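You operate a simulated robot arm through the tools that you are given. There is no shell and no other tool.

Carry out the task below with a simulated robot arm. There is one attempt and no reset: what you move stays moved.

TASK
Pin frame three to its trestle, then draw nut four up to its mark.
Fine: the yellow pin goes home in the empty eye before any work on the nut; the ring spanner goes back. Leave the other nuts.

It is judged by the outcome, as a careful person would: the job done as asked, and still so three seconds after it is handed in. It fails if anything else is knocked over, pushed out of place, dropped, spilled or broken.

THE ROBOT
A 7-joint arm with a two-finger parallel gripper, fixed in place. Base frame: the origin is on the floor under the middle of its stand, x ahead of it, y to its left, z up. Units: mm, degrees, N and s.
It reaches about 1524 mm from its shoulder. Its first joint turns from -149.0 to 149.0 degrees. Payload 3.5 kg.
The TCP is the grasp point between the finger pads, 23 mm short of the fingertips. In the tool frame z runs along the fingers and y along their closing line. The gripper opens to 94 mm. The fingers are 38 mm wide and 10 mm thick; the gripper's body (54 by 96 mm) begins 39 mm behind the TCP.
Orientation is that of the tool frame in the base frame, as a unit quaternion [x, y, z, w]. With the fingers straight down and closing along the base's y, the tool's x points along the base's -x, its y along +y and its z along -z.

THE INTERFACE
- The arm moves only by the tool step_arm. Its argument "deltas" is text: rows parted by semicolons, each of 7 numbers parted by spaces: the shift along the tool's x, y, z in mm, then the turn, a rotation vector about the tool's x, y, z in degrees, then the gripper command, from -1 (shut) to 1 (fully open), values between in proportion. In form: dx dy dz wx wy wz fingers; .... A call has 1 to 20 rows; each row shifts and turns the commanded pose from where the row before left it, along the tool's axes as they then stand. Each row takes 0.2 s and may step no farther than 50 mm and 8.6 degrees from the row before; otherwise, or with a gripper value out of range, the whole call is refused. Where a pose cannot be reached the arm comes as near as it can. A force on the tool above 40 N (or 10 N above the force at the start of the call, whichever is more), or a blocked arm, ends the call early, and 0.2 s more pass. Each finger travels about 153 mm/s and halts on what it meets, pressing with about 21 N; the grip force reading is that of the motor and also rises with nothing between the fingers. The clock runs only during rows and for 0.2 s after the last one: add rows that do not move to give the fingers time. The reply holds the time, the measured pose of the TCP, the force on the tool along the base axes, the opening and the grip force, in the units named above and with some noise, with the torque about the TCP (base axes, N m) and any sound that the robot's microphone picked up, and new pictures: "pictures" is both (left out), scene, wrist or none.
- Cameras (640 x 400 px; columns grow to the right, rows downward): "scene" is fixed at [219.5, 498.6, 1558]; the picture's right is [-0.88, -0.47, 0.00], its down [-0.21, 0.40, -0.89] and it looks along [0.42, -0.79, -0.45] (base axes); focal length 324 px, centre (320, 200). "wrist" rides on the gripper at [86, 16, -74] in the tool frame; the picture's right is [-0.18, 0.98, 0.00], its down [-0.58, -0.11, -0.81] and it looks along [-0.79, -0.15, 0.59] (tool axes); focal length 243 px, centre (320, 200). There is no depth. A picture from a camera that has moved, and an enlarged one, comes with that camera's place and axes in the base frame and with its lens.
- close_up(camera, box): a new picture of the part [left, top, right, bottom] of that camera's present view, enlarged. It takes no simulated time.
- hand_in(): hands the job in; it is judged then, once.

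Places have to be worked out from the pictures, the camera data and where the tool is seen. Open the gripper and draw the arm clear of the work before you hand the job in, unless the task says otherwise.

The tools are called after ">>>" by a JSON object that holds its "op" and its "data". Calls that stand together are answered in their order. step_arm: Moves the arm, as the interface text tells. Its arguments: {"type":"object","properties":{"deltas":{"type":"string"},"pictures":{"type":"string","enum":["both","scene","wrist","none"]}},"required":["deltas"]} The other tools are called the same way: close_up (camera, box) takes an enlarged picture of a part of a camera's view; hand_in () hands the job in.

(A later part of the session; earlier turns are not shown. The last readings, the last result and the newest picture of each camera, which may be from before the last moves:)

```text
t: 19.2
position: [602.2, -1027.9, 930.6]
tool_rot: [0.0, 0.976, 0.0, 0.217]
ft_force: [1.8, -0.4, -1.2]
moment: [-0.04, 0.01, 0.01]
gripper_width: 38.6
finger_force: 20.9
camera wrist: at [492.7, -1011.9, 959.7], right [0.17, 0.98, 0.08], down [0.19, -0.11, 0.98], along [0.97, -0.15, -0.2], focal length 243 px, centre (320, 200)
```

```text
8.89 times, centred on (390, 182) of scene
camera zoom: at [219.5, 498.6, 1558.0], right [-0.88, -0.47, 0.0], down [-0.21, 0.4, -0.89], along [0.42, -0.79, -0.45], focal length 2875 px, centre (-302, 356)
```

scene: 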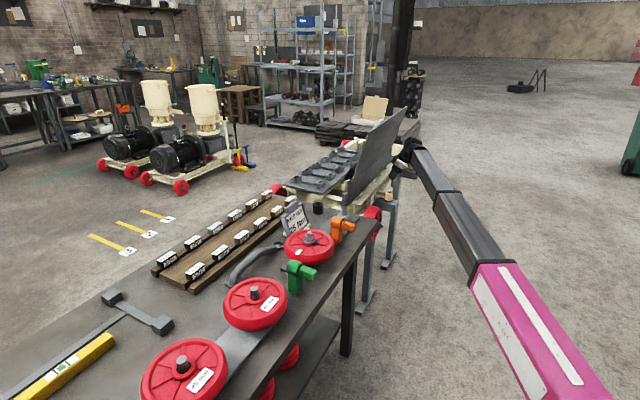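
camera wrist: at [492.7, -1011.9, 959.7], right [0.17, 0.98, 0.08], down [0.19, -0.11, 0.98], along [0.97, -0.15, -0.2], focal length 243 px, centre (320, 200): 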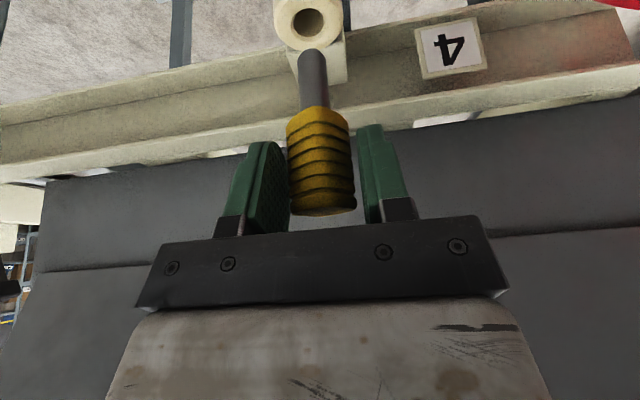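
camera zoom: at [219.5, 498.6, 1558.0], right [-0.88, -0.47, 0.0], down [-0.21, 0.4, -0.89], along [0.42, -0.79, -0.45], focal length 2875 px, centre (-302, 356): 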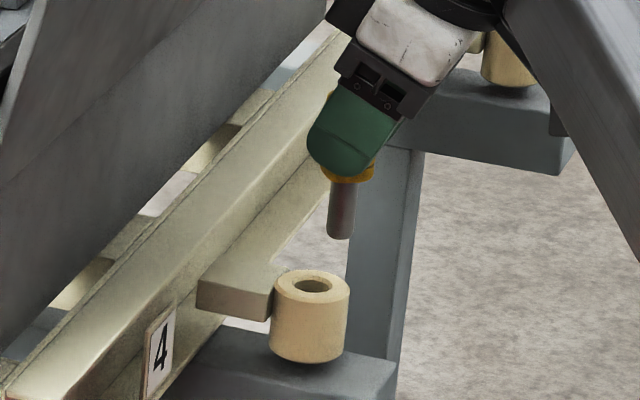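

Both views show the pin slightly short of the hole. I take tighter close-ups to measure the remaining offset precisely.

>>> {"op": "close_up", "data": {"camera": "scene", "box": [380, 174, 402, 196]}}

>>> {"op": "close_up", "data": {"camera": "wrist", "box": [250, 0, 370, 120]}}

```text
16.00 times, centred on (391, 185) of scene
camera zoom: at [219.5, 498.6, 1558.0], right [-0.88, -0.47, 0.0], down [-0.21, 0.4, -0.89], along [0.42, -0.79, -0.45], focal length 5176 px, centre (-816, 440)
```

zoom: 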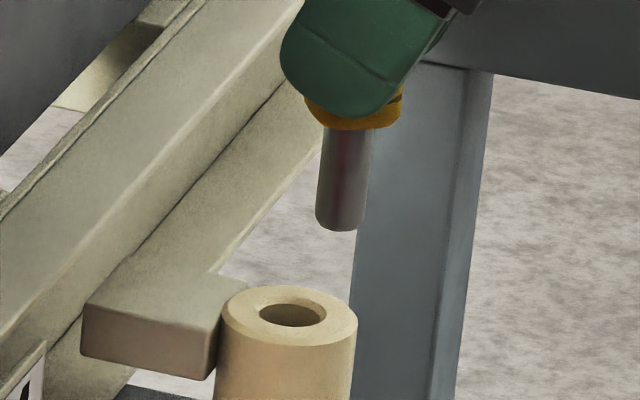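

```text
3.33 times, centred on (310, 60) of wrist
camera zoom: at [492.7, -1011.9, 959.7], right [0.17, 0.98, 0.08], down [0.19, -0.11, 0.98], along [0.97, -0.15, -0.2], focal length 809 px, centre (353, 667)
```

zoom: 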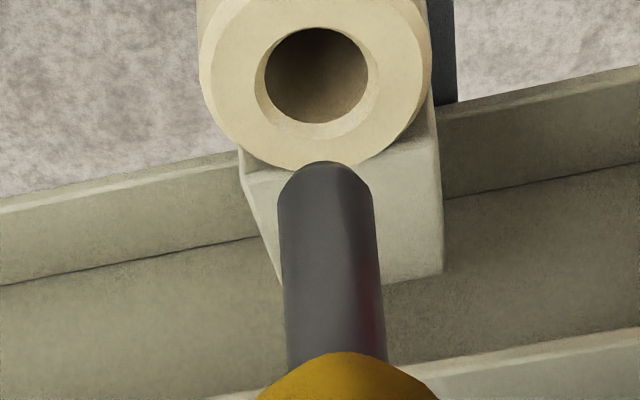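

Combining both views, the eye centre lies about +13.1 mm in x and −2.5 mm in y from the pin tip, with the tip 36–37 mm above the eye's top. I shift by that and lower 20 mm, then check again.

>>> {"op": "step_arm", "data": {"deltas": "-3.42 -2.5 23.66 0 0 0 -1; 0 0 0 0 0 0 -1; 0 0 0 0 0 0 -1", "pictures": "both"}}

>>> {"op": "close_up", "data": {"camera": "scene", "box": [378, 178, 400, 200]}}

>>> {"op": "close_up", "data": {"camera": "wrist", "box": [250, 0, 370, 120]}}

```text
t: 20.0
position: [614.5, -1031.4, 910.7]
tool_rot: [0.0, 0.976, 0.0, 0.216]
ft_force: [0.3, 0.2, -1.4]
moment: [-0.02, 0.02, -0.01]
gripper_width: 38.6
finger_force: 21.5
camera wrist: at [505.0, -1014.4, 940.0], right [0.17, 0.98, 0.08], down [0.19, -0.11, 0.98], along [0.97, -0.15, -0.2], focal length 243 px, centre (320, 200)
```

scene: 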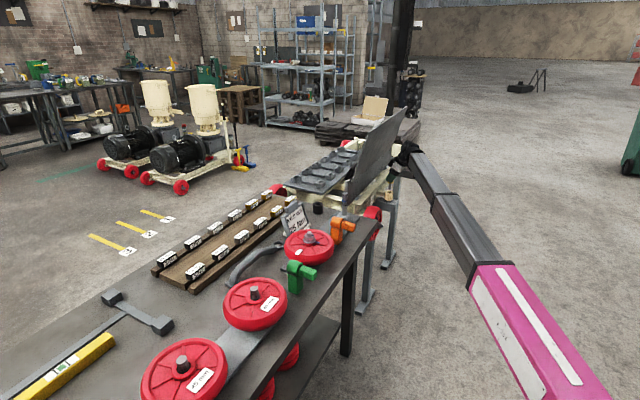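
wrist: 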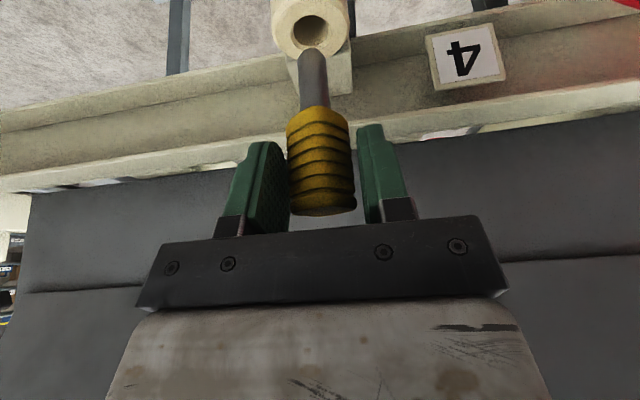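

```text
16.00 times, centred on (389, 189) of scene
camera zoom: at [219.5, 498.6, 1558.0], right [-0.88, -0.47, 0.0], down [-0.21, 0.4, -0.89], along [0.42, -0.79, -0.45], focal length 5176 px, centre (-784, 376)
```

zoom: 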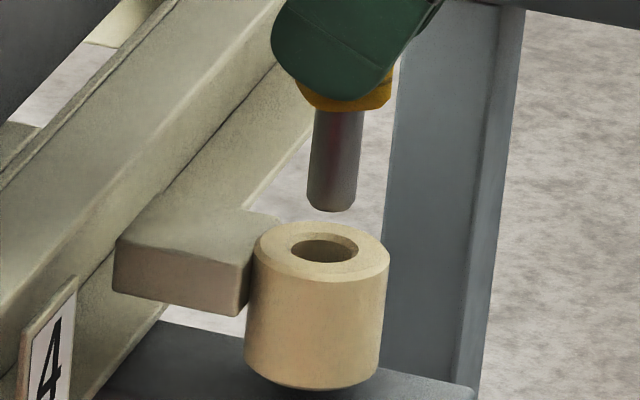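

```text
3.33 times, centred on (310, 60) of wrist
camera zoom: at [505.0, -1014.4, 940.0], right [0.17, 0.98, 0.08], down [0.19, -0.11, 0.98], along [0.97, -0.15, -0.2], focal length 809 px, centre (353, 667)
```

zoom: 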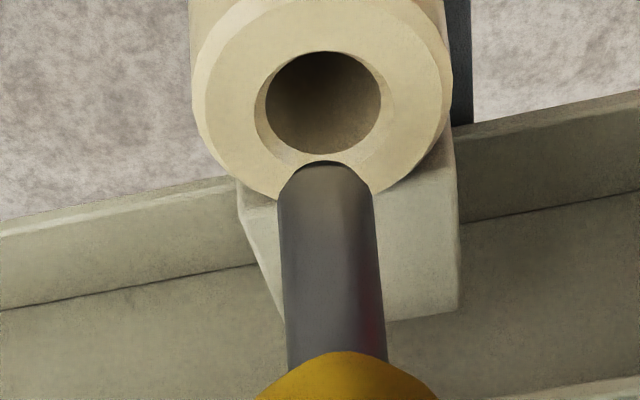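

The remaining offset is now under 1 mm. I nudge by (0.8, 0.6) and lower 15 mm so the tip is just above the eye's chamfer.

>>> {"op": "step_arm", "data": {"deltas": "5.61 0.6 13.93 0 0 0 -1; 0 0 0 0 0 0 -1; 0 0 0 0 0 0 -1", "pictures": "both"}}

>>> {"op": "close_up", "data": {"camera": "scene", "box": [378, 178, 400, 200]}}

>>> {"op": "close_up", "data": {"camera": "wrist", "box": [250, 0, 370, 120]}}

```text
t: 20.8
position: [614.9, -1030.0, 895.8]
tool_rot: [0.0, 0.976, -0.001, 0.216]
ft_force: [1.2, 0.0, -1.9]
moment: [0.0, 0.01, -0.03]
gripper_width: 38.5
finger_force: 21.8
camera wrist: at [505.3, -1013.4, 924.8], right [0.17, 0.98, 0.08], down [0.19, -0.11, 0.98], along [0.97, -0.15, -0.2], focal length 243 px, centre (320, 200)
```

scene: 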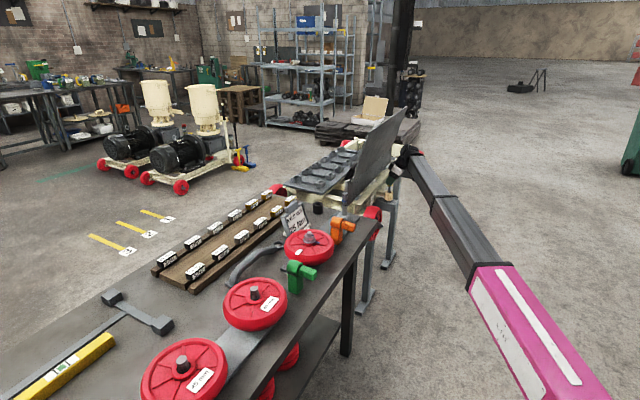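
wrist: 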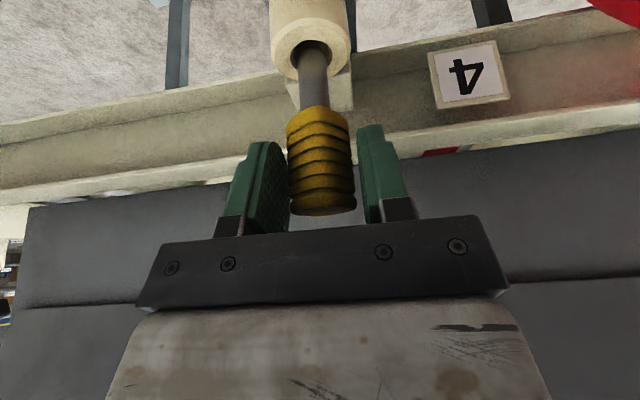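

```text
16.00 times, centred on (389, 189) of scene
camera zoom: at [219.5, 498.6, 1558.0], right [-0.88, -0.47, 0.0], down [-0.21, 0.4, -0.89], along [0.42, -0.79, -0.45], focal length 5176 px, centre (-784, 376)
```

zoom: 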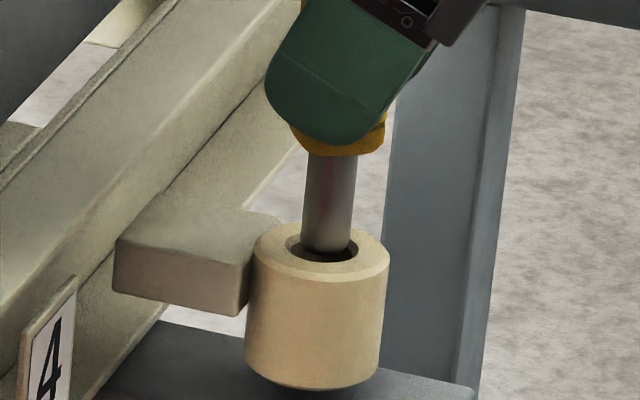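

```text
3.33 times, centred on (310, 60) of wrist
camera zoom: at [505.3, -1013.4, 924.8], right [0.17, 0.98, 0.08], down [0.19, -0.11, 0.98], along [0.97, -0.15, -0.2], focal length 809 px, centre (353, 667)
```

zoom: 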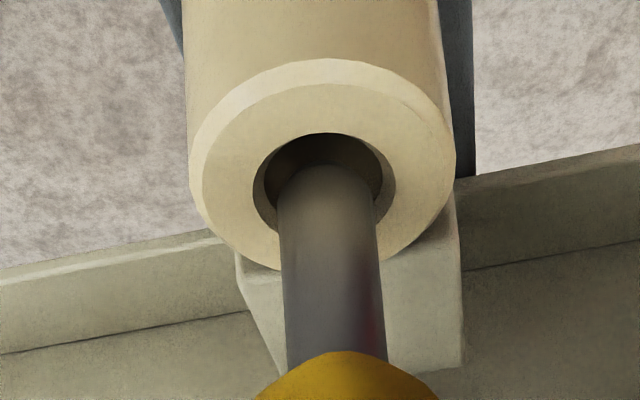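

The tip is over the hole, about 1 mm short in x by the scene view. I shift +1 mm in x, lower 8 mm into the chamfer and watch the force.

>>> {"op": "step_arm", "data": {"deltas": "-0.9 0 0.42 0 0 0 -1; 1.69 0 3.62 0 0 0 -1; 1.69 0 3.62 0 0 0 -1; 0 0 0 0 0 0 -1", "pictures": "wrist"}}

>>> {"op": "close_up", "data": {"camera": "scene", "box": [378, 178, 400, 200]}}

>>> {"op": "close_up", "data": {"camera": "wrist", "box": [250, 0, 370, 120]}}

```text
t: 21.8
position: [616.1, -1030.1, 887.0]
tool_rot: [0.0, 0.976, 0.001, 0.216]
ft_force: [-0.6, 0.0, -1.2]
moment: [0.02, -0.01, -0.03]
gripper_width: 38.3
finger_force: 21.1
camera wrist: at [505.8, -1013.5, 916.5], right [0.17, 0.98, 0.08], down [0.19, -0.11, 0.98], along [0.97, -0.15, -0.2], focal length 243 px, centre (320, 200)
```

wrist: 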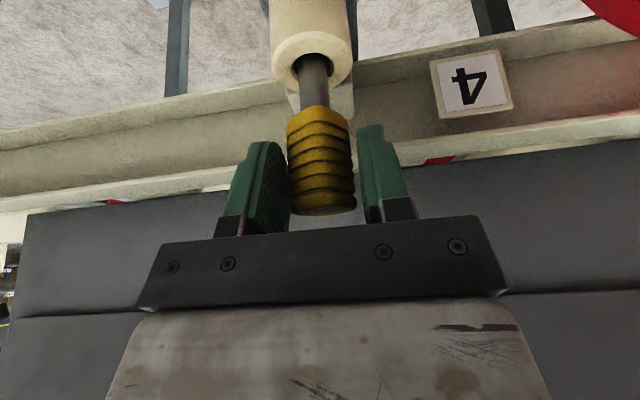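

```text
16.00 times, centred on (389, 189) of scene
camera zoom: at [219.5, 498.6, 1558.0], right [-0.88, -0.47, 0.0], down [-0.21, 0.4, -0.89], along [0.42, -0.79, -0.45], focal length 5176 px, centre (-784, 376)
```

zoom: 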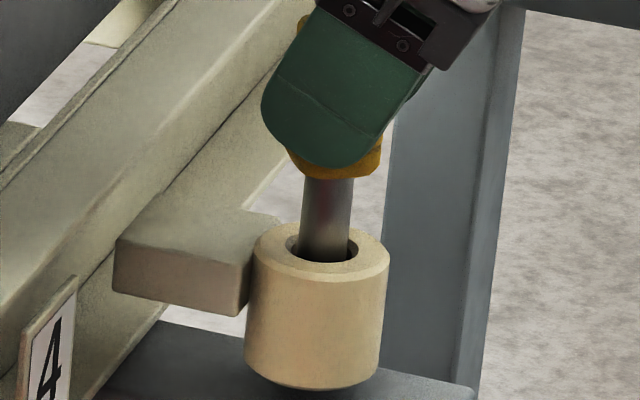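

```text
3.33 times, centred on (310, 60) of wrist
camera zoom: at [505.8, -1013.5, 916.5], right [0.17, 0.98, 0.08], down [0.19, -0.11, 0.98], along [0.97, -0.15, -0.2], focal length 809 px, centre (353, 667)
```

zoom: 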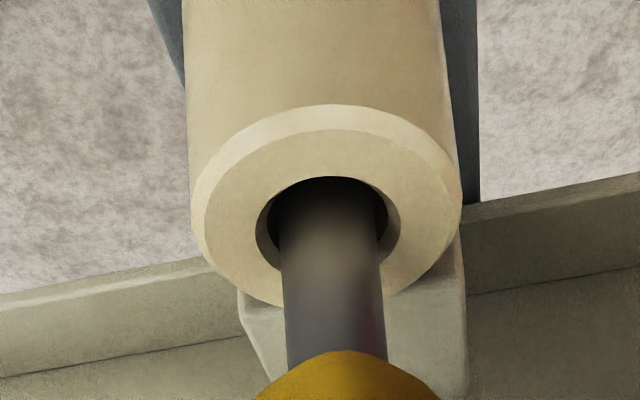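

The shank is entering the hole cleanly with no side force. I continue lowering 24 mm with a small centring nudge.

>>> {"op": "step_arm", "data": {"deltas": "1.24 -0.4 3.84 0 0 0 -1; 1.69 0 3.625 0 0 0 -1; 1.69 0 3.625 0 0 0 -1; 1.69 0 3.625 0 0 0 -1; 1.69 0 3.625 0 0 0 -1; 1.69 0 3.625 0 0 0 -1; 0 0 0 0 0 0 -1", "pictures": "wrist"}}

>>> {"op": "close_up", "data": {"camera": "scene", "box": [378, 178, 400, 200]}}

>>> {"op": "close_up", "data": {"camera": "wrist", "box": [250, 0, 370, 120]}}

```text
t: 23.4
position: [616.0, -1031.4, 862.1]
tool_rot: [0.001, 0.976, 0.0, 0.216]
ft_force: [0.8, -0.9, -1.5]
moment: [0.03, -0.01, -0.04]
gripper_width: 38.3
finger_force: 20.8
camera wrist: at [505.6, -1014.7, 892.0], right [0.17, 0.98, 0.08], down [0.19, -0.11, 0.98], along [0.97, -0.15, -0.2], focal length 243 px, centre (320, 200)
```

wrist: 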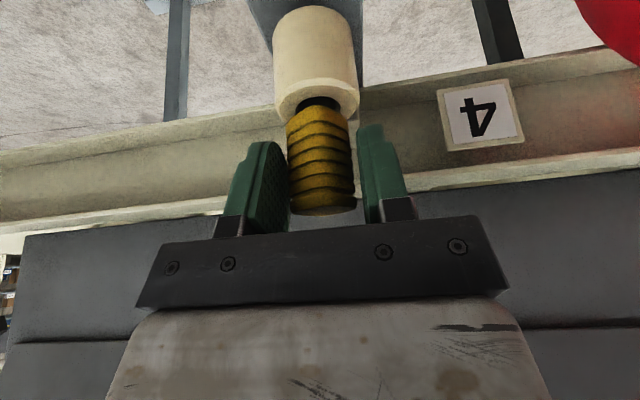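

```text
16.00 times, centred on (389, 189) of scene
camera zoom: at [219.5, 498.6, 1558.0], right [-0.88, -0.47, 0.0], down [-0.21, 0.4, -0.89], along [0.42, -0.79, -0.45], focal length 5176 px, centre (-784, 376)
```

zoom: 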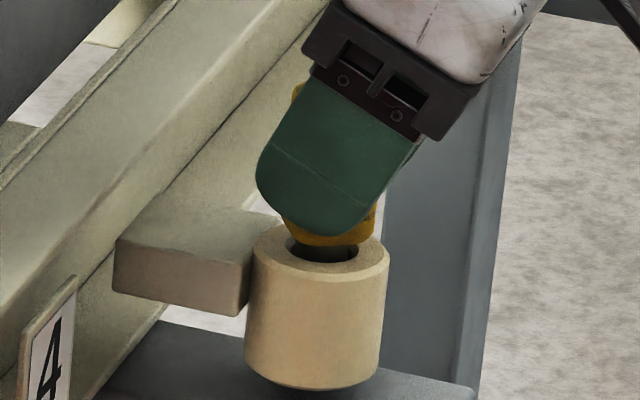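

```text
3.33 times, centred on (310, 60) of wrist
camera zoom: at [505.6, -1014.7, 892.0], right [0.17, 0.98, 0.08], down [0.19, -0.11, 0.98], along [0.97, -0.15, -0.2], focal length 809 px, centre (353, 667)
```

zoom: 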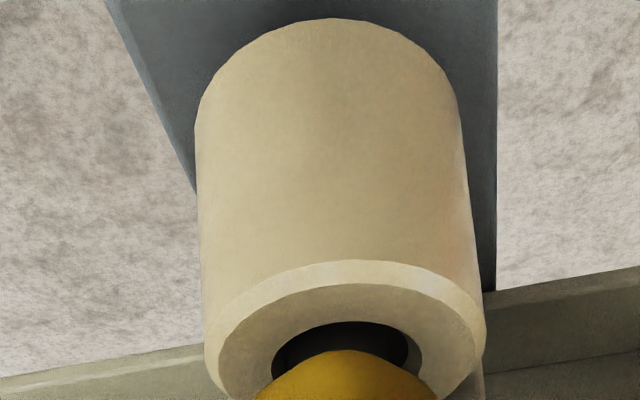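

About 7 mm remain and forces are still nil. I lower in 2 mm rows until the grip meets the eye.

>>> {"op": "step_arm", "data": {"deltas": "0.845 0 1.81 0 0 0 -1; 0.845 0 1.81 0 0 0 -1; 0.845 0 1.81 0 0 0 -1; 0.42 0 0.906 0 0 0 -1; 0 0 0 0 0 0 -1", "pictures": "wrist"}}

>>> {"op": "close_up", "data": {"camera": "scene", "box": [378, 178, 400, 200]}}

>>> {"op": "close_up", "data": {"camera": "wrist", "box": [250, 40, 370, 160]}}

```text
t: 24.6
position: [616.3, -1030.4, 855.6]
tool_rot: [0.0, 0.976, 0.0, 0.217]
ft_force: [-0.5, -0.2, 10.5]
moment: [0.11, -0.02, 0.05]
gripper_width: 38.2
finger_force: 20.8
camera wrist: at [505.7, -1014.4, 885.9], right [0.17, 0.98, 0.08], down [0.19, -0.11, 0.98], along [0.97, -0.15, -0.2], focal length 243 px, centre (320, 200)
```

wrist: 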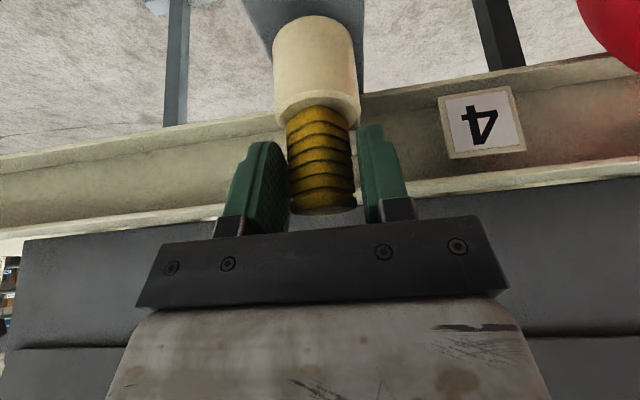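

```text
16.00 times, centred on (389, 189) of scene
camera zoom: at [219.5, 498.6, 1558.0], right [-0.88, -0.47, 0.0], down [-0.21, 0.4, -0.89], along [0.42, -0.79, -0.45], focal length 5176 px, centre (-784, 376)
```

zoom: 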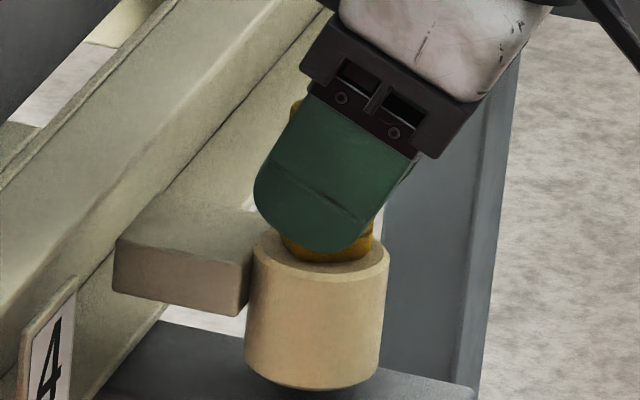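

```text
3.33 times, centred on (310, 100) of wrist
camera zoom: at [505.7, -1014.4, 885.9], right [0.17, 0.98, 0.08], down [0.19, -0.11, 0.98], along [0.97, -0.15, -0.2], focal length 809 px, centre (353, 533)
```

zoom: 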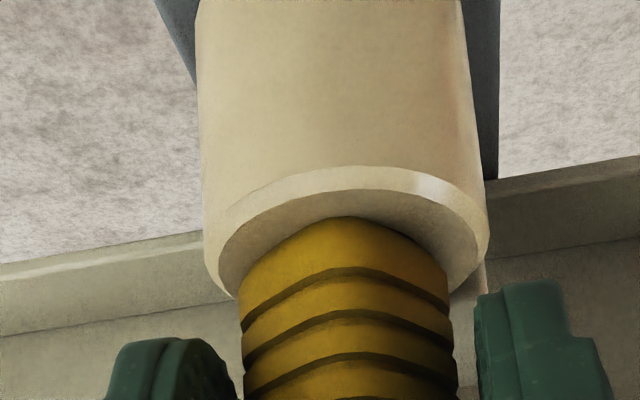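

The grip bears on the eye's top with 10.5 N upward, so the pin is home. I open the fingers and back off along the tool axis, then check it.

>>> {"op": "step_arm", "data": {"deltas": "0 0 0 0 0 0 0.3; 0 0 0 0 0 0 0.3; 0 0 0 0 0 0 0.6; 0 0 -30 0 0 0 0.6; 0 0 -45 0 0 0 0.6; 0 0 -45 0 0 0 0.6", "pictures": "both"}}

>>> {"op": "close_up", "data": {"camera": "scene", "box": [378, 170, 406, 200]}}

>>> {"op": "close_up", "data": {"camera": "wrist", "box": [220, 0, 420, 140]}}

```text
t: 26.0
position: [564.2, -1031.2, 964.6]
tool_rot: [-0.001, 0.976, 0.001, 0.217]
ft_force: [0.2, -0.8, 0.1]
moment: [-0.01, -0.01, 0.0]
gripper_width: 75.3
finger_force: 0.1
camera wrist: at [453.8, -1015.7, 993.5], right [0.17, 0.98, 0.08], down [0.19, -0.11, 0.98], along [0.97, -0.15, -0.2], focal length 243 px, centre (320, 200)
```

scene: 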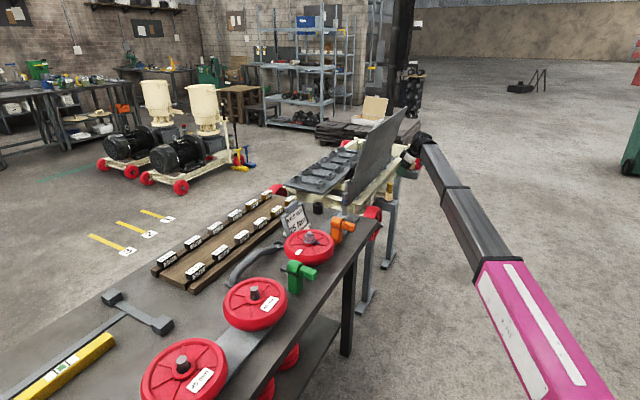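
wrist: 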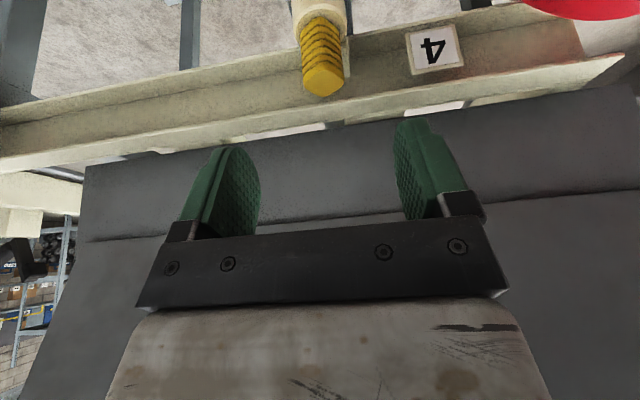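

```text
13.33 times, centred on (392, 185) of scene
camera zoom: at [219.5, 498.6, 1558.0], right [-0.88, -0.47, 0.0], down [-0.21, 0.4, -0.89], along [0.42, -0.79, -0.45], focal length 4313 px, centre (-640, 400)
```

zoom: 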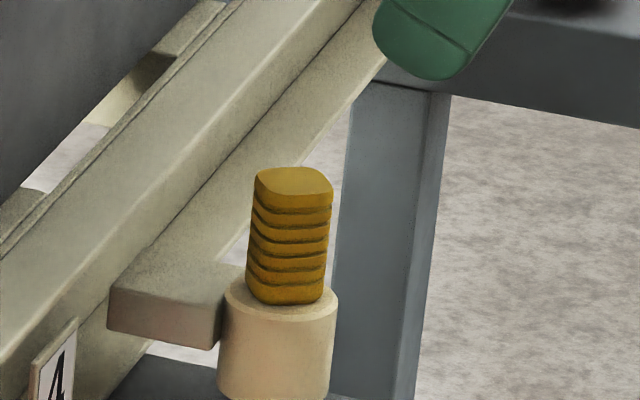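

```text
2.86 times, centred on (320, 70) of wrist
camera zoom: at [453.8, -1015.7, 993.5], right [0.17, 0.98, 0.08], down [0.19, -0.11, 0.98], along [0.97, -0.15, -0.2], focal length 693 px, centre (320, 571)
```

zoom: 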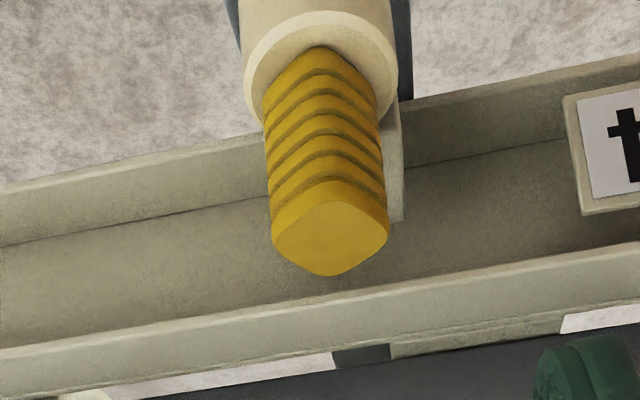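

The yellow pin stands upright and flush on the eye. Now I move to look closely at nut four from the front.

>>> {"op": "step_arm", "data": {"deltas": "38.05 0 -17.75 0 0 0 1; 38.05 0 -17.75 0 0 0 1; 11.55 35.83 24.77 0 0 0 1; 11.55 35.83 24.77 0 0 0 1; 11.55 35.83 24.77 0 0 0 1; 11.55 35.83 24.77 0 0 0 1; 11.55 35.83 24.77 0 0 0 1; 11.55 35.83 24.77 0 0 0 1", "pictures": "both"}}

>>> {"op": "close_up", "data": {"camera": "wrist", "box": [200, 0, 460, 200]}}

>>> {"op": "close_up", "data": {"camera": "scene", "box": [355, 200, 400, 245]}}

>>> {"op": "close_up", "data": {"camera": "scene", "box": [220, 220, 300, 290]}}

```text
t: 27.8
position: [480.3, -815.0, 799.4]
tool_rot: [0.0, 0.976, 0.0, 0.216]
ft_force: [0.4, -0.5, -0.3]
moment: [0.02, 0.0, 0.01]
gripper_width: 94.0
finger_force: 0.0
camera wrist: at [370.3, -797.9, 828.0], right [0.17, 0.98, 0.08], down [0.19, -0.11, 0.98], along [0.97, -0.15, -0.2], focal length 243 px, centre (320, 200)
```

scene: 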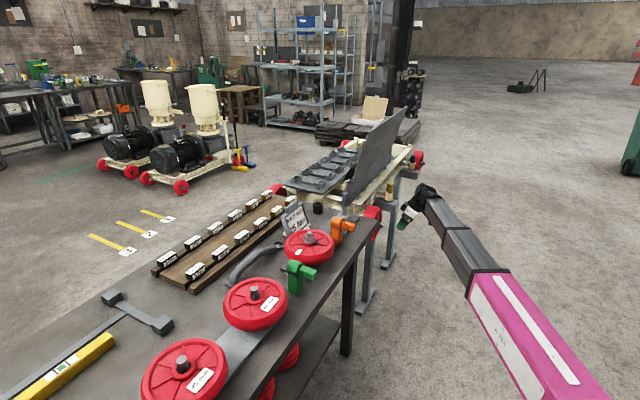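
wrist: 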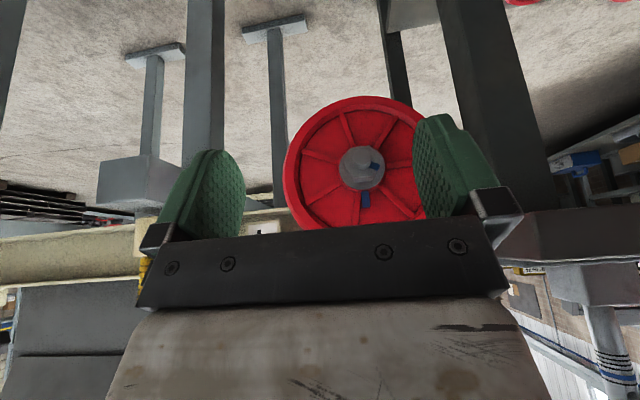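

```text
2.00 times, centred on (330, 100) of wrist
camera zoom: at [370.3, -797.9, 828.0], right [0.17, 0.98, 0.08], down [0.19, -0.11, 0.98], along [0.97, -0.15, -0.2], focal length 485 px, centre (300, 400)
```

zoom: 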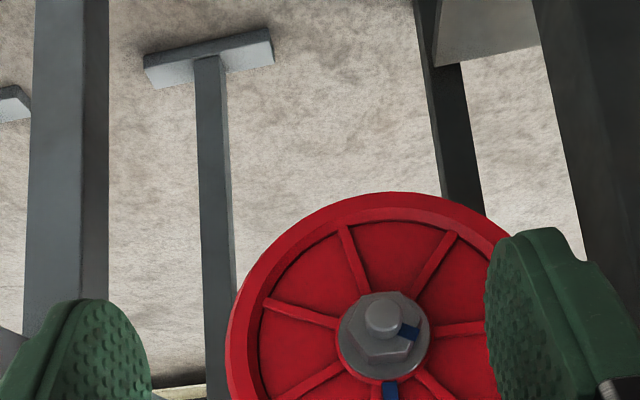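

```text
8.89 times, centred on (378, 222) of scene
camera zoom: at [219.5, 498.6, 1558.0], right [-0.88, -0.47, 0.0], down [-0.21, 0.4, -0.89], along [0.42, -0.79, -0.45], focal length 2875 px, centre (-191, 0)
```

zoom: 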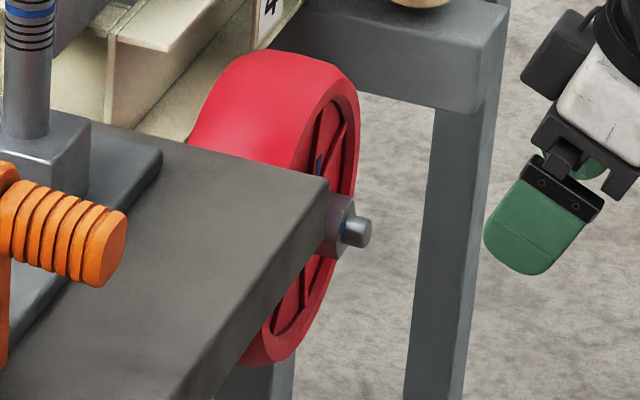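

```text
5.71 times, centred on (260, 255) of scene
camera zoom: at [219.5, 498.6, 1558.0], right [-0.88, -0.47, 0.0], down [-0.21, 0.4, -0.89], along [0.42, -0.79, -0.45], focal length 1848 px, centre (663, -114)
```

zoom: 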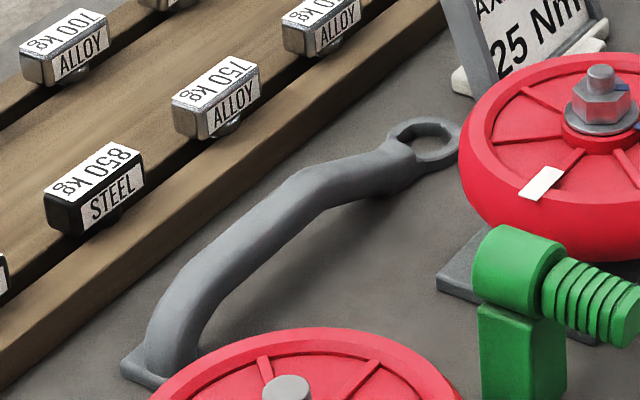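

I zoom right in on the nut and marks, and on the spanner's two ends.

>>> {"op": "close_up", "data": {"camera": "wrist", "box": [325, 135, 405, 215]}}

>>> {"op": "close_up", "data": {"camera": "scene", "box": [228, 235, 288, 275]}}

>>> {"op": "close_up", "data": {"camera": "scene", "box": [225, 265, 265, 295]}}

>>> {"op": "close_up", "data": {"camera": "scene", "box": [285, 225, 335, 262]}}

```text
5.00 times, centred on (365, 175) of wrist
camera zoom: at [370.3, -797.9, 828.0], right [0.17, 0.98, 0.08], down [0.19, -0.11, 0.98], along [0.97, -0.15, -0.2], focal length 1213 px, centre (95, 325)
```

zoom: 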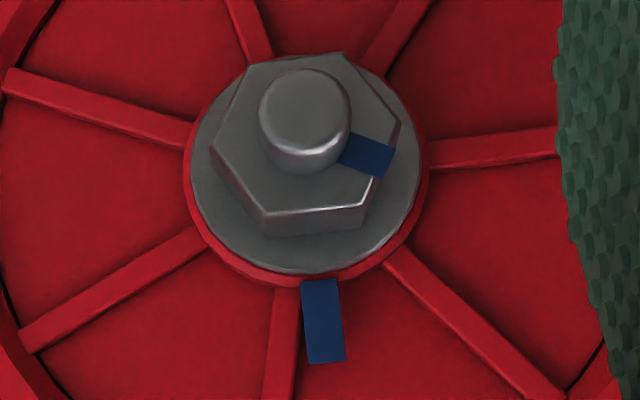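

```text
10.00 times, centred on (258, 255) of scene
camera zoom: at [219.5, 498.6, 1558.0], right [-0.88, -0.47, 0.0], down [-0.21, 0.4, -0.89], along [0.42, -0.79, -0.45], focal length 3235 px, centre (940, -350)
```

zoom: 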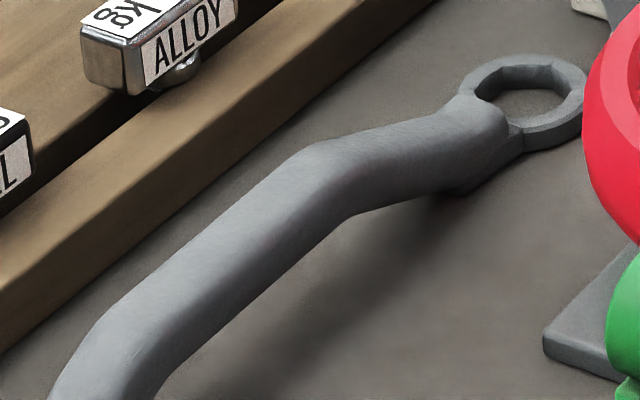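

```text
13.33 times, centred on (245, 280) of scene
camera zoom: at [219.5, 498.6, 1558.0], right [-0.88, -0.47, 0.0], down [-0.21, 0.4, -0.89], along [0.42, -0.79, -0.45], focal length 4313 px, centre (1320, -867)
```

zoom: 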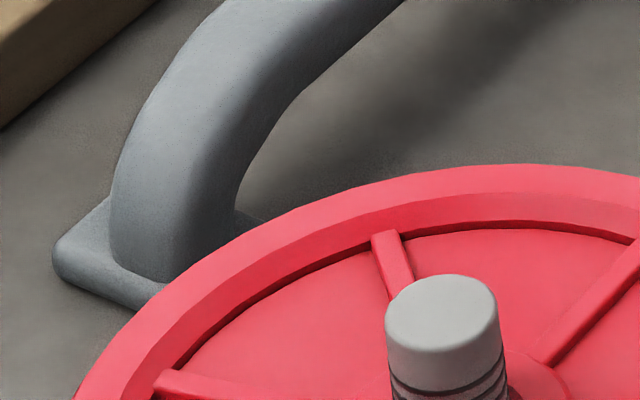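

```text
10.81 times, centred on (310, 244) of scene
camera zoom: at [219.5, 498.6, 1558.0], right [-0.88, -0.47, 0.0], down [-0.21, 0.4, -0.89], along [0.42, -0.79, -0.45], focal length 3497 px, centre (428, -270)
```

zoom: 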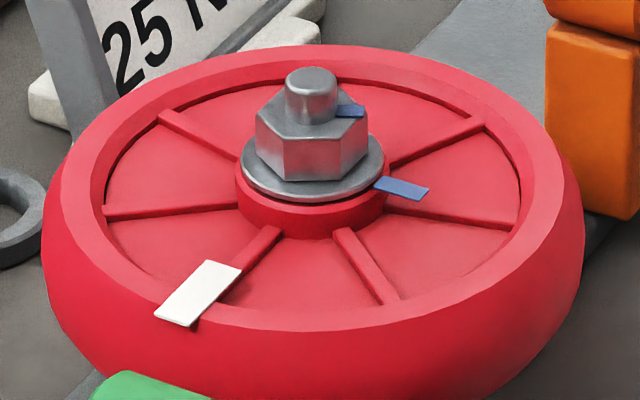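

Measuring the nut face: its mark sits on a flat at about −60° (10 o'clock seen from the front) while the hub mark is at 12 o'clock, so it needs about 60° clockwise. The spanner's ring looks to be near (824, −304) with the bow handle running along y to a foot near (834, −63). First I rehearse, with the empty gripper, whether the arm can point its fingers along +x in front of the nut.

>>> {"op": "step_arm", "data": {"deltas": "-22.4 8.33 -32.2 0 0 0 1; -22.4 8.33 -32.2 0 0 0 1; -22.4 8.33 -32.2 0 0 0 1; 0 0 0 0 -8.125 0 1; 0 0 0 0 -8.125 0 1; 0 0 0 0 -8.125 0 1; 0 0 0 0 -8.125 0 1; 0 0 0 0 -8.125 0 1; 0 0 0 0 -8.125 0 1; 0 0 0 0 -8.125 0 1; 0 0 0 0 -8.125 0 1", "pictures": "both"}}

```text
t: 30.2
position: [500.0, -790.8, 916.8]
tool_rot: [0.0, 0.707, -0.001, 0.708]
ft_force: [-0.2, 0.0, 1.4]
moment: [-0.02, 0.01, 0.02]
gripper_width: 93.9
finger_force: 0.0
camera wrist: at [425.7, -774.8, 828.4], right [0.0, 0.98, 0.18], down [-0.81, -0.11, 0.58], along [0.59, -0.15, 0.79], focal length 243 px, centre (320, 200)
```

scene: 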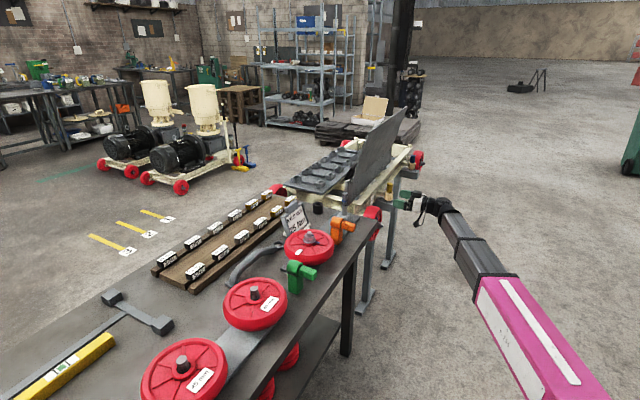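
wrist: 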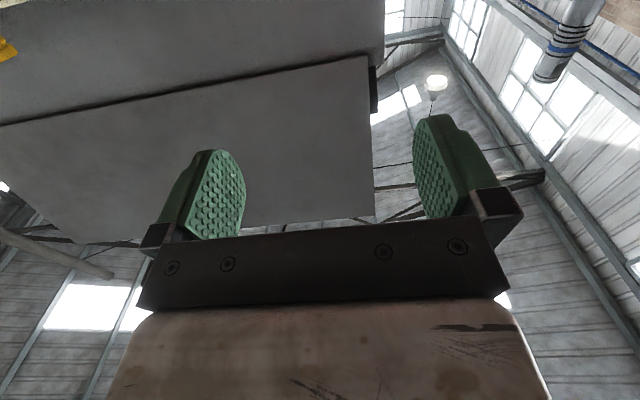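

The arm reaches the horizontal posture at (500, −790, 917) without trouble. Next I need the hex orientation in the spanner's ring relative to its handle, so I zoom hard on the ring.

>>> {"op": "close_up", "data": {"camera": "scene", "box": [268, 236, 290, 252]}}

>>> {"op": "close_up", "data": {"camera": "scene", "box": [222, 225, 292, 300]}}

```text
16.00 times, centred on (279, 244) of scene
camera zoom: at [219.5, 498.6, 1558.0], right [-0.88, -0.47, 0.0], down [-0.21, 0.4, -0.89], along [0.42, -0.79, -0.45], focal length 5176 px, centre (976, -504)
```

zoom: 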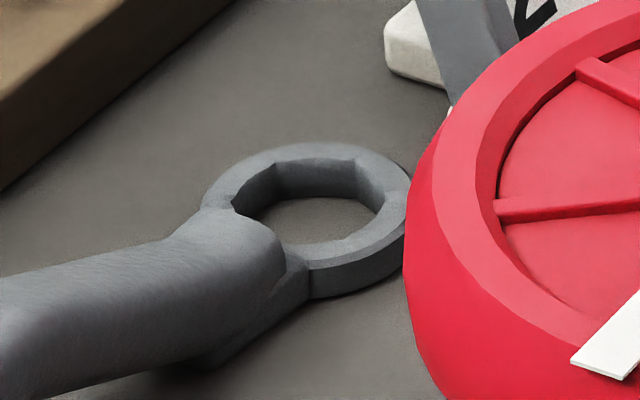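

```text
5.33 times, centred on (257, 262) of scene
camera zoom: at [219.5, 498.6, 1558.0], right [-0.88, -0.47, 0.0], down [-0.21, 0.4, -0.89], along [0.42, -0.79, -0.45], focal length 1725 px, centre (656, -133)
```

zoom: 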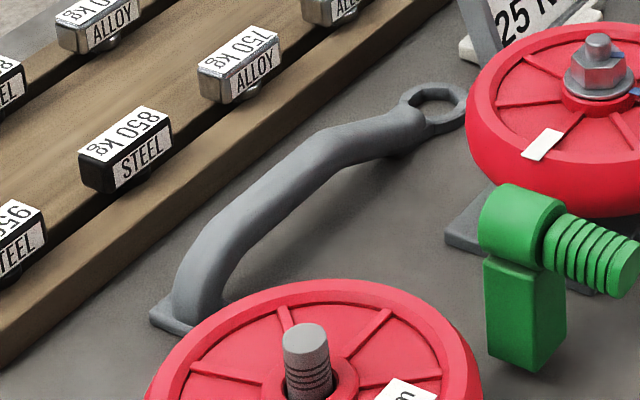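

The hex can't be judged well from here, so I go and look at the spanner from above. First I bring the fingers back to vertical and rise to z 1100, clear of everything on the bench.

>>> {"op": "step_arm", "data": {"deltas": "0 0 0 0 8.18 0 1; 0 0 0 0 8.18 0 1; 0 0 0 0 8.18 0 1; 0 0 0 0 8.18 0 1; 0 0 0 0 8.18 0 1; 0 0 0 0 8.18 0 1; 0 0 0 0 8.18 0 1; 0 0 0 0 8.18 0 1; 0 0 0 0 8.18 0 1; 0 0 0 0 8.18 0 1; 0 0 0 0 8.2 0 1; 0 28 -36.6 0 0 0 1; 0 28 -36.6 0 0 0 1; 0 28 -36.6 0 0 0 1; 0 28 -36.6 0 0 0 1; 0 28 -36.6 0 0 0 1", "pictures": "scene"}}

```text
t: 33.6
position: [500.0, -653.2, 1103.9]
tool_rot: [0.0, 1.0, 0.0, -0.001]
ft_force: [-0.6, 0.2, 0.6]
moment: [0.01, -0.02, 0.01]
gripper_width: 93.6
finger_force: 0.1
```

scene: 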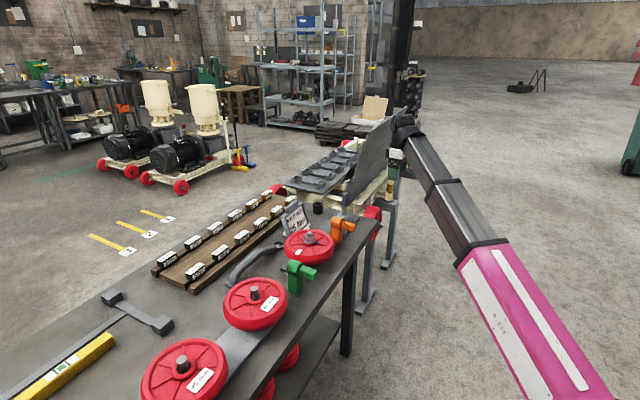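

The arm is upright at (500, −653, 1104). I yaw the tool 90° and then glide at this height to above the spanner.

>>> {"op": "step_arm", "data": {"deltas": "0 0 0 0 0 8.18 1; 0 0 0 0 0 8.18 1; 0 0 0 0 0 8.18 1; 0 0 0 0 0 8.18 1; 0 0 0 0 0 8.18 1; 0 0 0 0 0 8.18 1; 0 0 0 0 0 8.18 1; 0 0 0 0 0 8.18 1; 0 0 0 0 0 8.18 1; 0 0 0 0 0 8.18 1; 0 0 0 0 0 8.2 1", "pictures": "scene"}}

```text
t: 34.2
position: [499.7, -652.4, 1099.9]
tool_rot: [0.12, 0.993, -0.003, -0.001]
ft_force: [-11.6, -17.9, -5.2]
moment: [1.42, -1.53, 2.02]
gripper_width: 94.1
finger_force: 0.0
stopped in row 3: the force on the tool passed its limit at 108 N (the readings are from after the stop); the commanded pose is now the measured one
```

scene: 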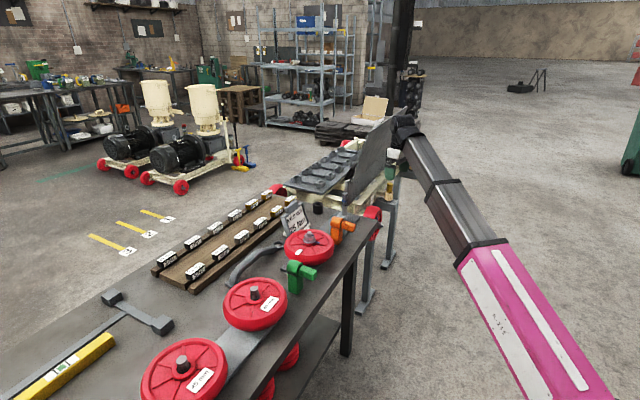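

The yaw stopped at 108 N: judging by the geometry (nothing in the scene is near at z 1100) the camera bracket met the arm's own boom, which is steep here. I turn back those 14°, and then tilt 20° first, which drops the camera well below the boom.

>>> {"op": "step_arm", "data": {"deltas": "0 0 0 0 0 -7 1; 0 0 0 0 0 -6.8 1; 0 0 0 0 0 0 1", "pictures": "both"}}

>>> {"op": "close_up", "data": {"camera": "scene", "box": [340, 80, 460, 200]}}

```text
t: 35.0
position: [499.4, -653.0, 1100.0]
tool_rot: [0.001, 1.0, -0.002, -0.001]
ft_force: [-0.4, -0.3, -0.2]
moment: [0.01, 0.0, 0.0]
gripper_width: 94.0
finger_force: 0.1
camera wrist: at [413.6, -635.6, 1173.2], right [0.19, 0.98, 0.0], down [0.58, -0.11, 0.8], along [0.79, -0.15, -0.59], focal length 243 px, centre (320, 200)
```

scene: 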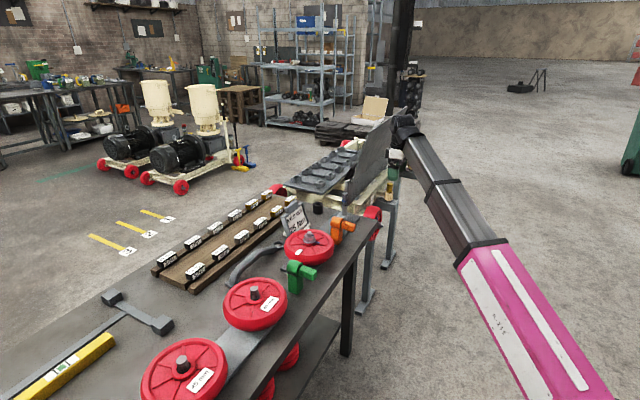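
wrist: 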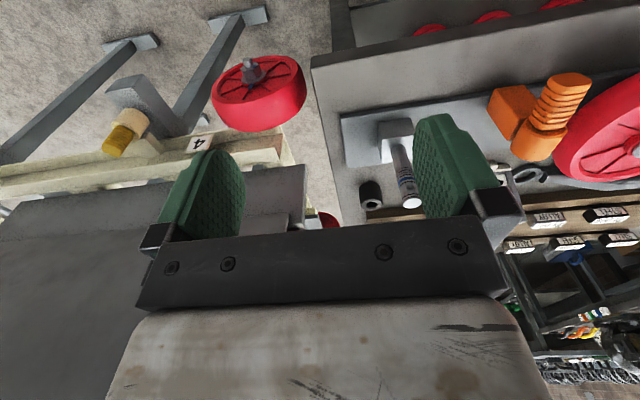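

```text
3.33 times, centred on (400, 140) of scene
camera zoom: at [219.5, 498.6, 1558.0], right [-0.88, -0.47, 0.0], down [-0.21, 0.4, -0.89], along [0.42, -0.79, -0.45], focal length 1078 px, centre (53, 400)
```

zoom: 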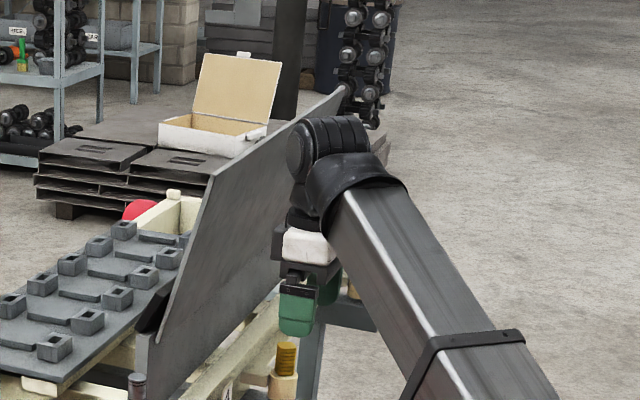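

Force is back to zero and everything in the scene is unmoved. I tilt 25°, move slightly outward, then yaw 90°, as worked before near here.

>>> {"op": "step_arm", "data": {"deltas": "0 0 0 0 -8.5 0 1; 0 0 0 0 -8.5 0 1; 0 0 0 0 -8 0 1; -26.7 1 21.6 0 0 0 1; -26.7 1 21.6 0 0 0 1; -26.7 1 21.6 0 0 0 1; 0 0 0 3.457 0 7.414 1; 0 0 0 3.457 0 7.414 1; 0 0 0 3.457 0 7.414 1; 0 0 0 3.457 0 7.414 1; 0 0 0 3.457 0 7.414 1; 0 0 0 3.457 0 7.414 1; 0 0 0 3.457 0 7.414 1; 0 0 0 3.457 0 7.414 1; 0 0 0 3.457 0 7.414 1; 0 0 0 3.457 0 7.414 1; 0 0 0 3.466 0 7.432 1", "pictures": "both"}}

```text
t: 38.6
position: [599.3, -650.0, 1075.1]
tool_rot: [0.692, 0.688, -0.156, 0.153]
ft_force: [0.0, -0.6, 0.5]
moment: [-0.03, 0.0, 0.02]
gripper_width: 94.1
finger_force: 0.2
camera wrist: at [616.2, -540.1, 1103.9], right [0.98, -0.17, 0.08], down [-0.11, -0.18, 0.98], along [-0.15, -0.97, -0.2], focal length 243 px, centre (320, 200)
```

scene: 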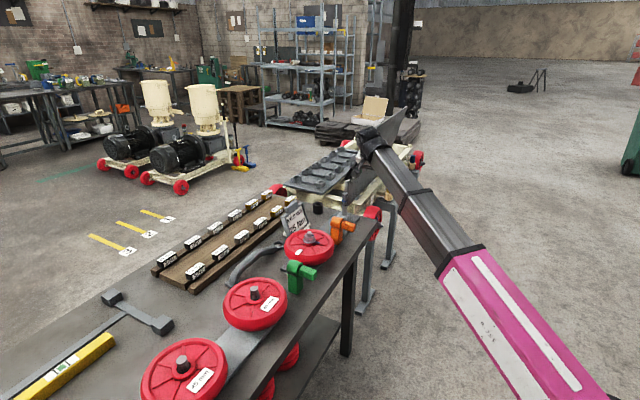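
wrist: 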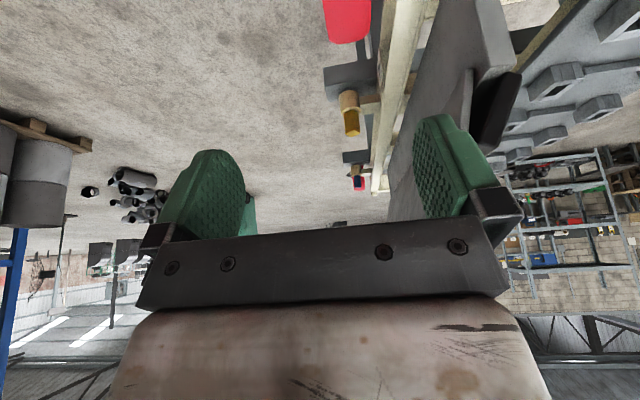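

Posture reached. Now I glide to a viewpoint over the spanner, staying above z 1030.

>>> {"op": "step_arm", "data": {"deltas": "40.39 22.5 -14.42 0 0 0 1; 40.39 22.5 -14.42 0 0 0 1; 40.39 22.5 -14.42 0 0 0 1; 40.39 22.5 -14.42 0 0 0 1; 40.39 22.5 -14.42 0 0 0 1; 40.39 22.5 -14.42 0 0 0 1; 40.39 22.5 -14.42 0 0 0 1; 40.39 22.5 -14.42 0 0 0 1; 40.39 22.5 -14.42 0 0 0 1; 40.39 22.5 -14.42 0 0 0 1", "pictures": "both"}}

>>> {"op": "close_up", "data": {"camera": "wrist", "box": [180, 0, 480, 200]}}

```text
t: 40.8
position: [825.9, -225.4, 1030.2]
tool_rot: [0.691, 0.689, -0.156, 0.154]
ft_force: [0.4, -0.4, 0.1]
moment: [0.0, 0.03, 0.01]
gripper_width: 94.0
finger_force: 0.0
camera wrist: at [842.5, -114.4, 1059.2], right [0.98, -0.17, 0.07], down [-0.11, -0.18, 0.98], along [-0.15, -0.97, -0.2], focal length 243 px, centre (320, 200)
```

scene: 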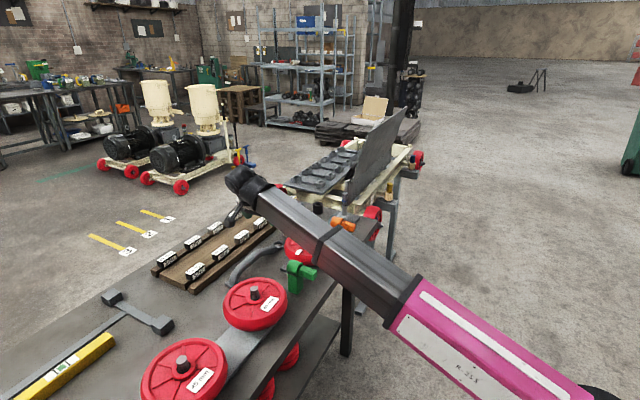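
wrist: 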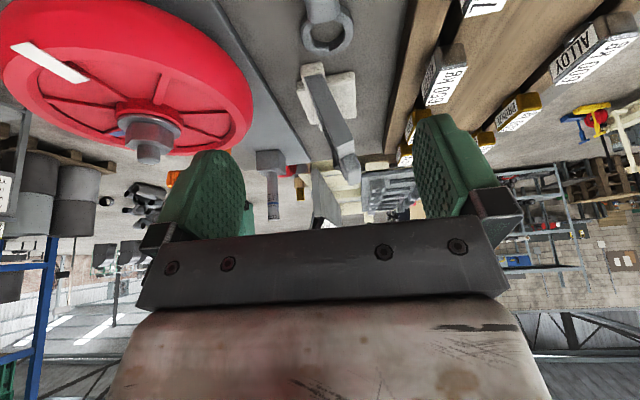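

```text
2.00 times, centred on (330, 100) of wrist
camera zoom: at [842.5, -114.4, 1059.2], right [0.98, -0.17, 0.07], down [-0.11, -0.18, 0.98], along [-0.15, -0.97, -0.2], focal length 485 px, centre (300, 400)
```

zoom: 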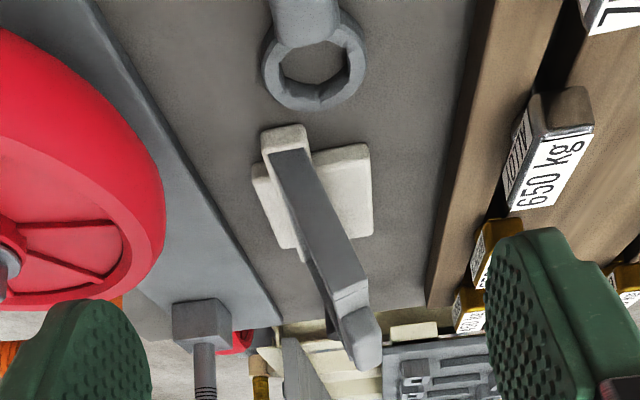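

The ring and the sign beyond it are visible. I zoom on the ring to read the hex orientation.

>>> {"op": "close_up", "data": {"camera": "wrist", "box": [290, 0, 370, 60]}}

```text
6.67 times, centred on (330, 30) of wrist
camera zoom: at [842.5, -114.4, 1059.2], right [0.98, -0.17, 0.07], down [-0.11, -0.18, 0.98], along [-0.15, -0.97, -0.2], focal length 1618 px, centre (253, 1333)
```

zoom: 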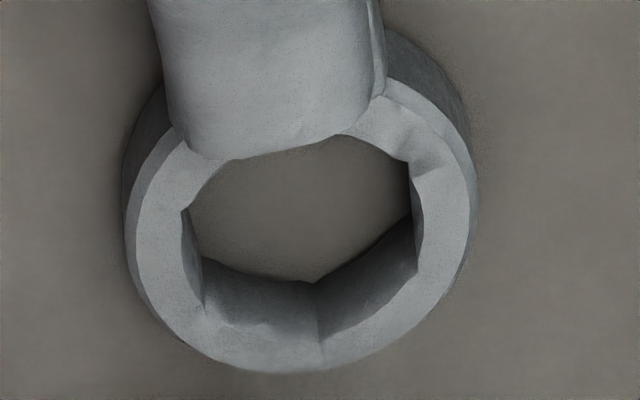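

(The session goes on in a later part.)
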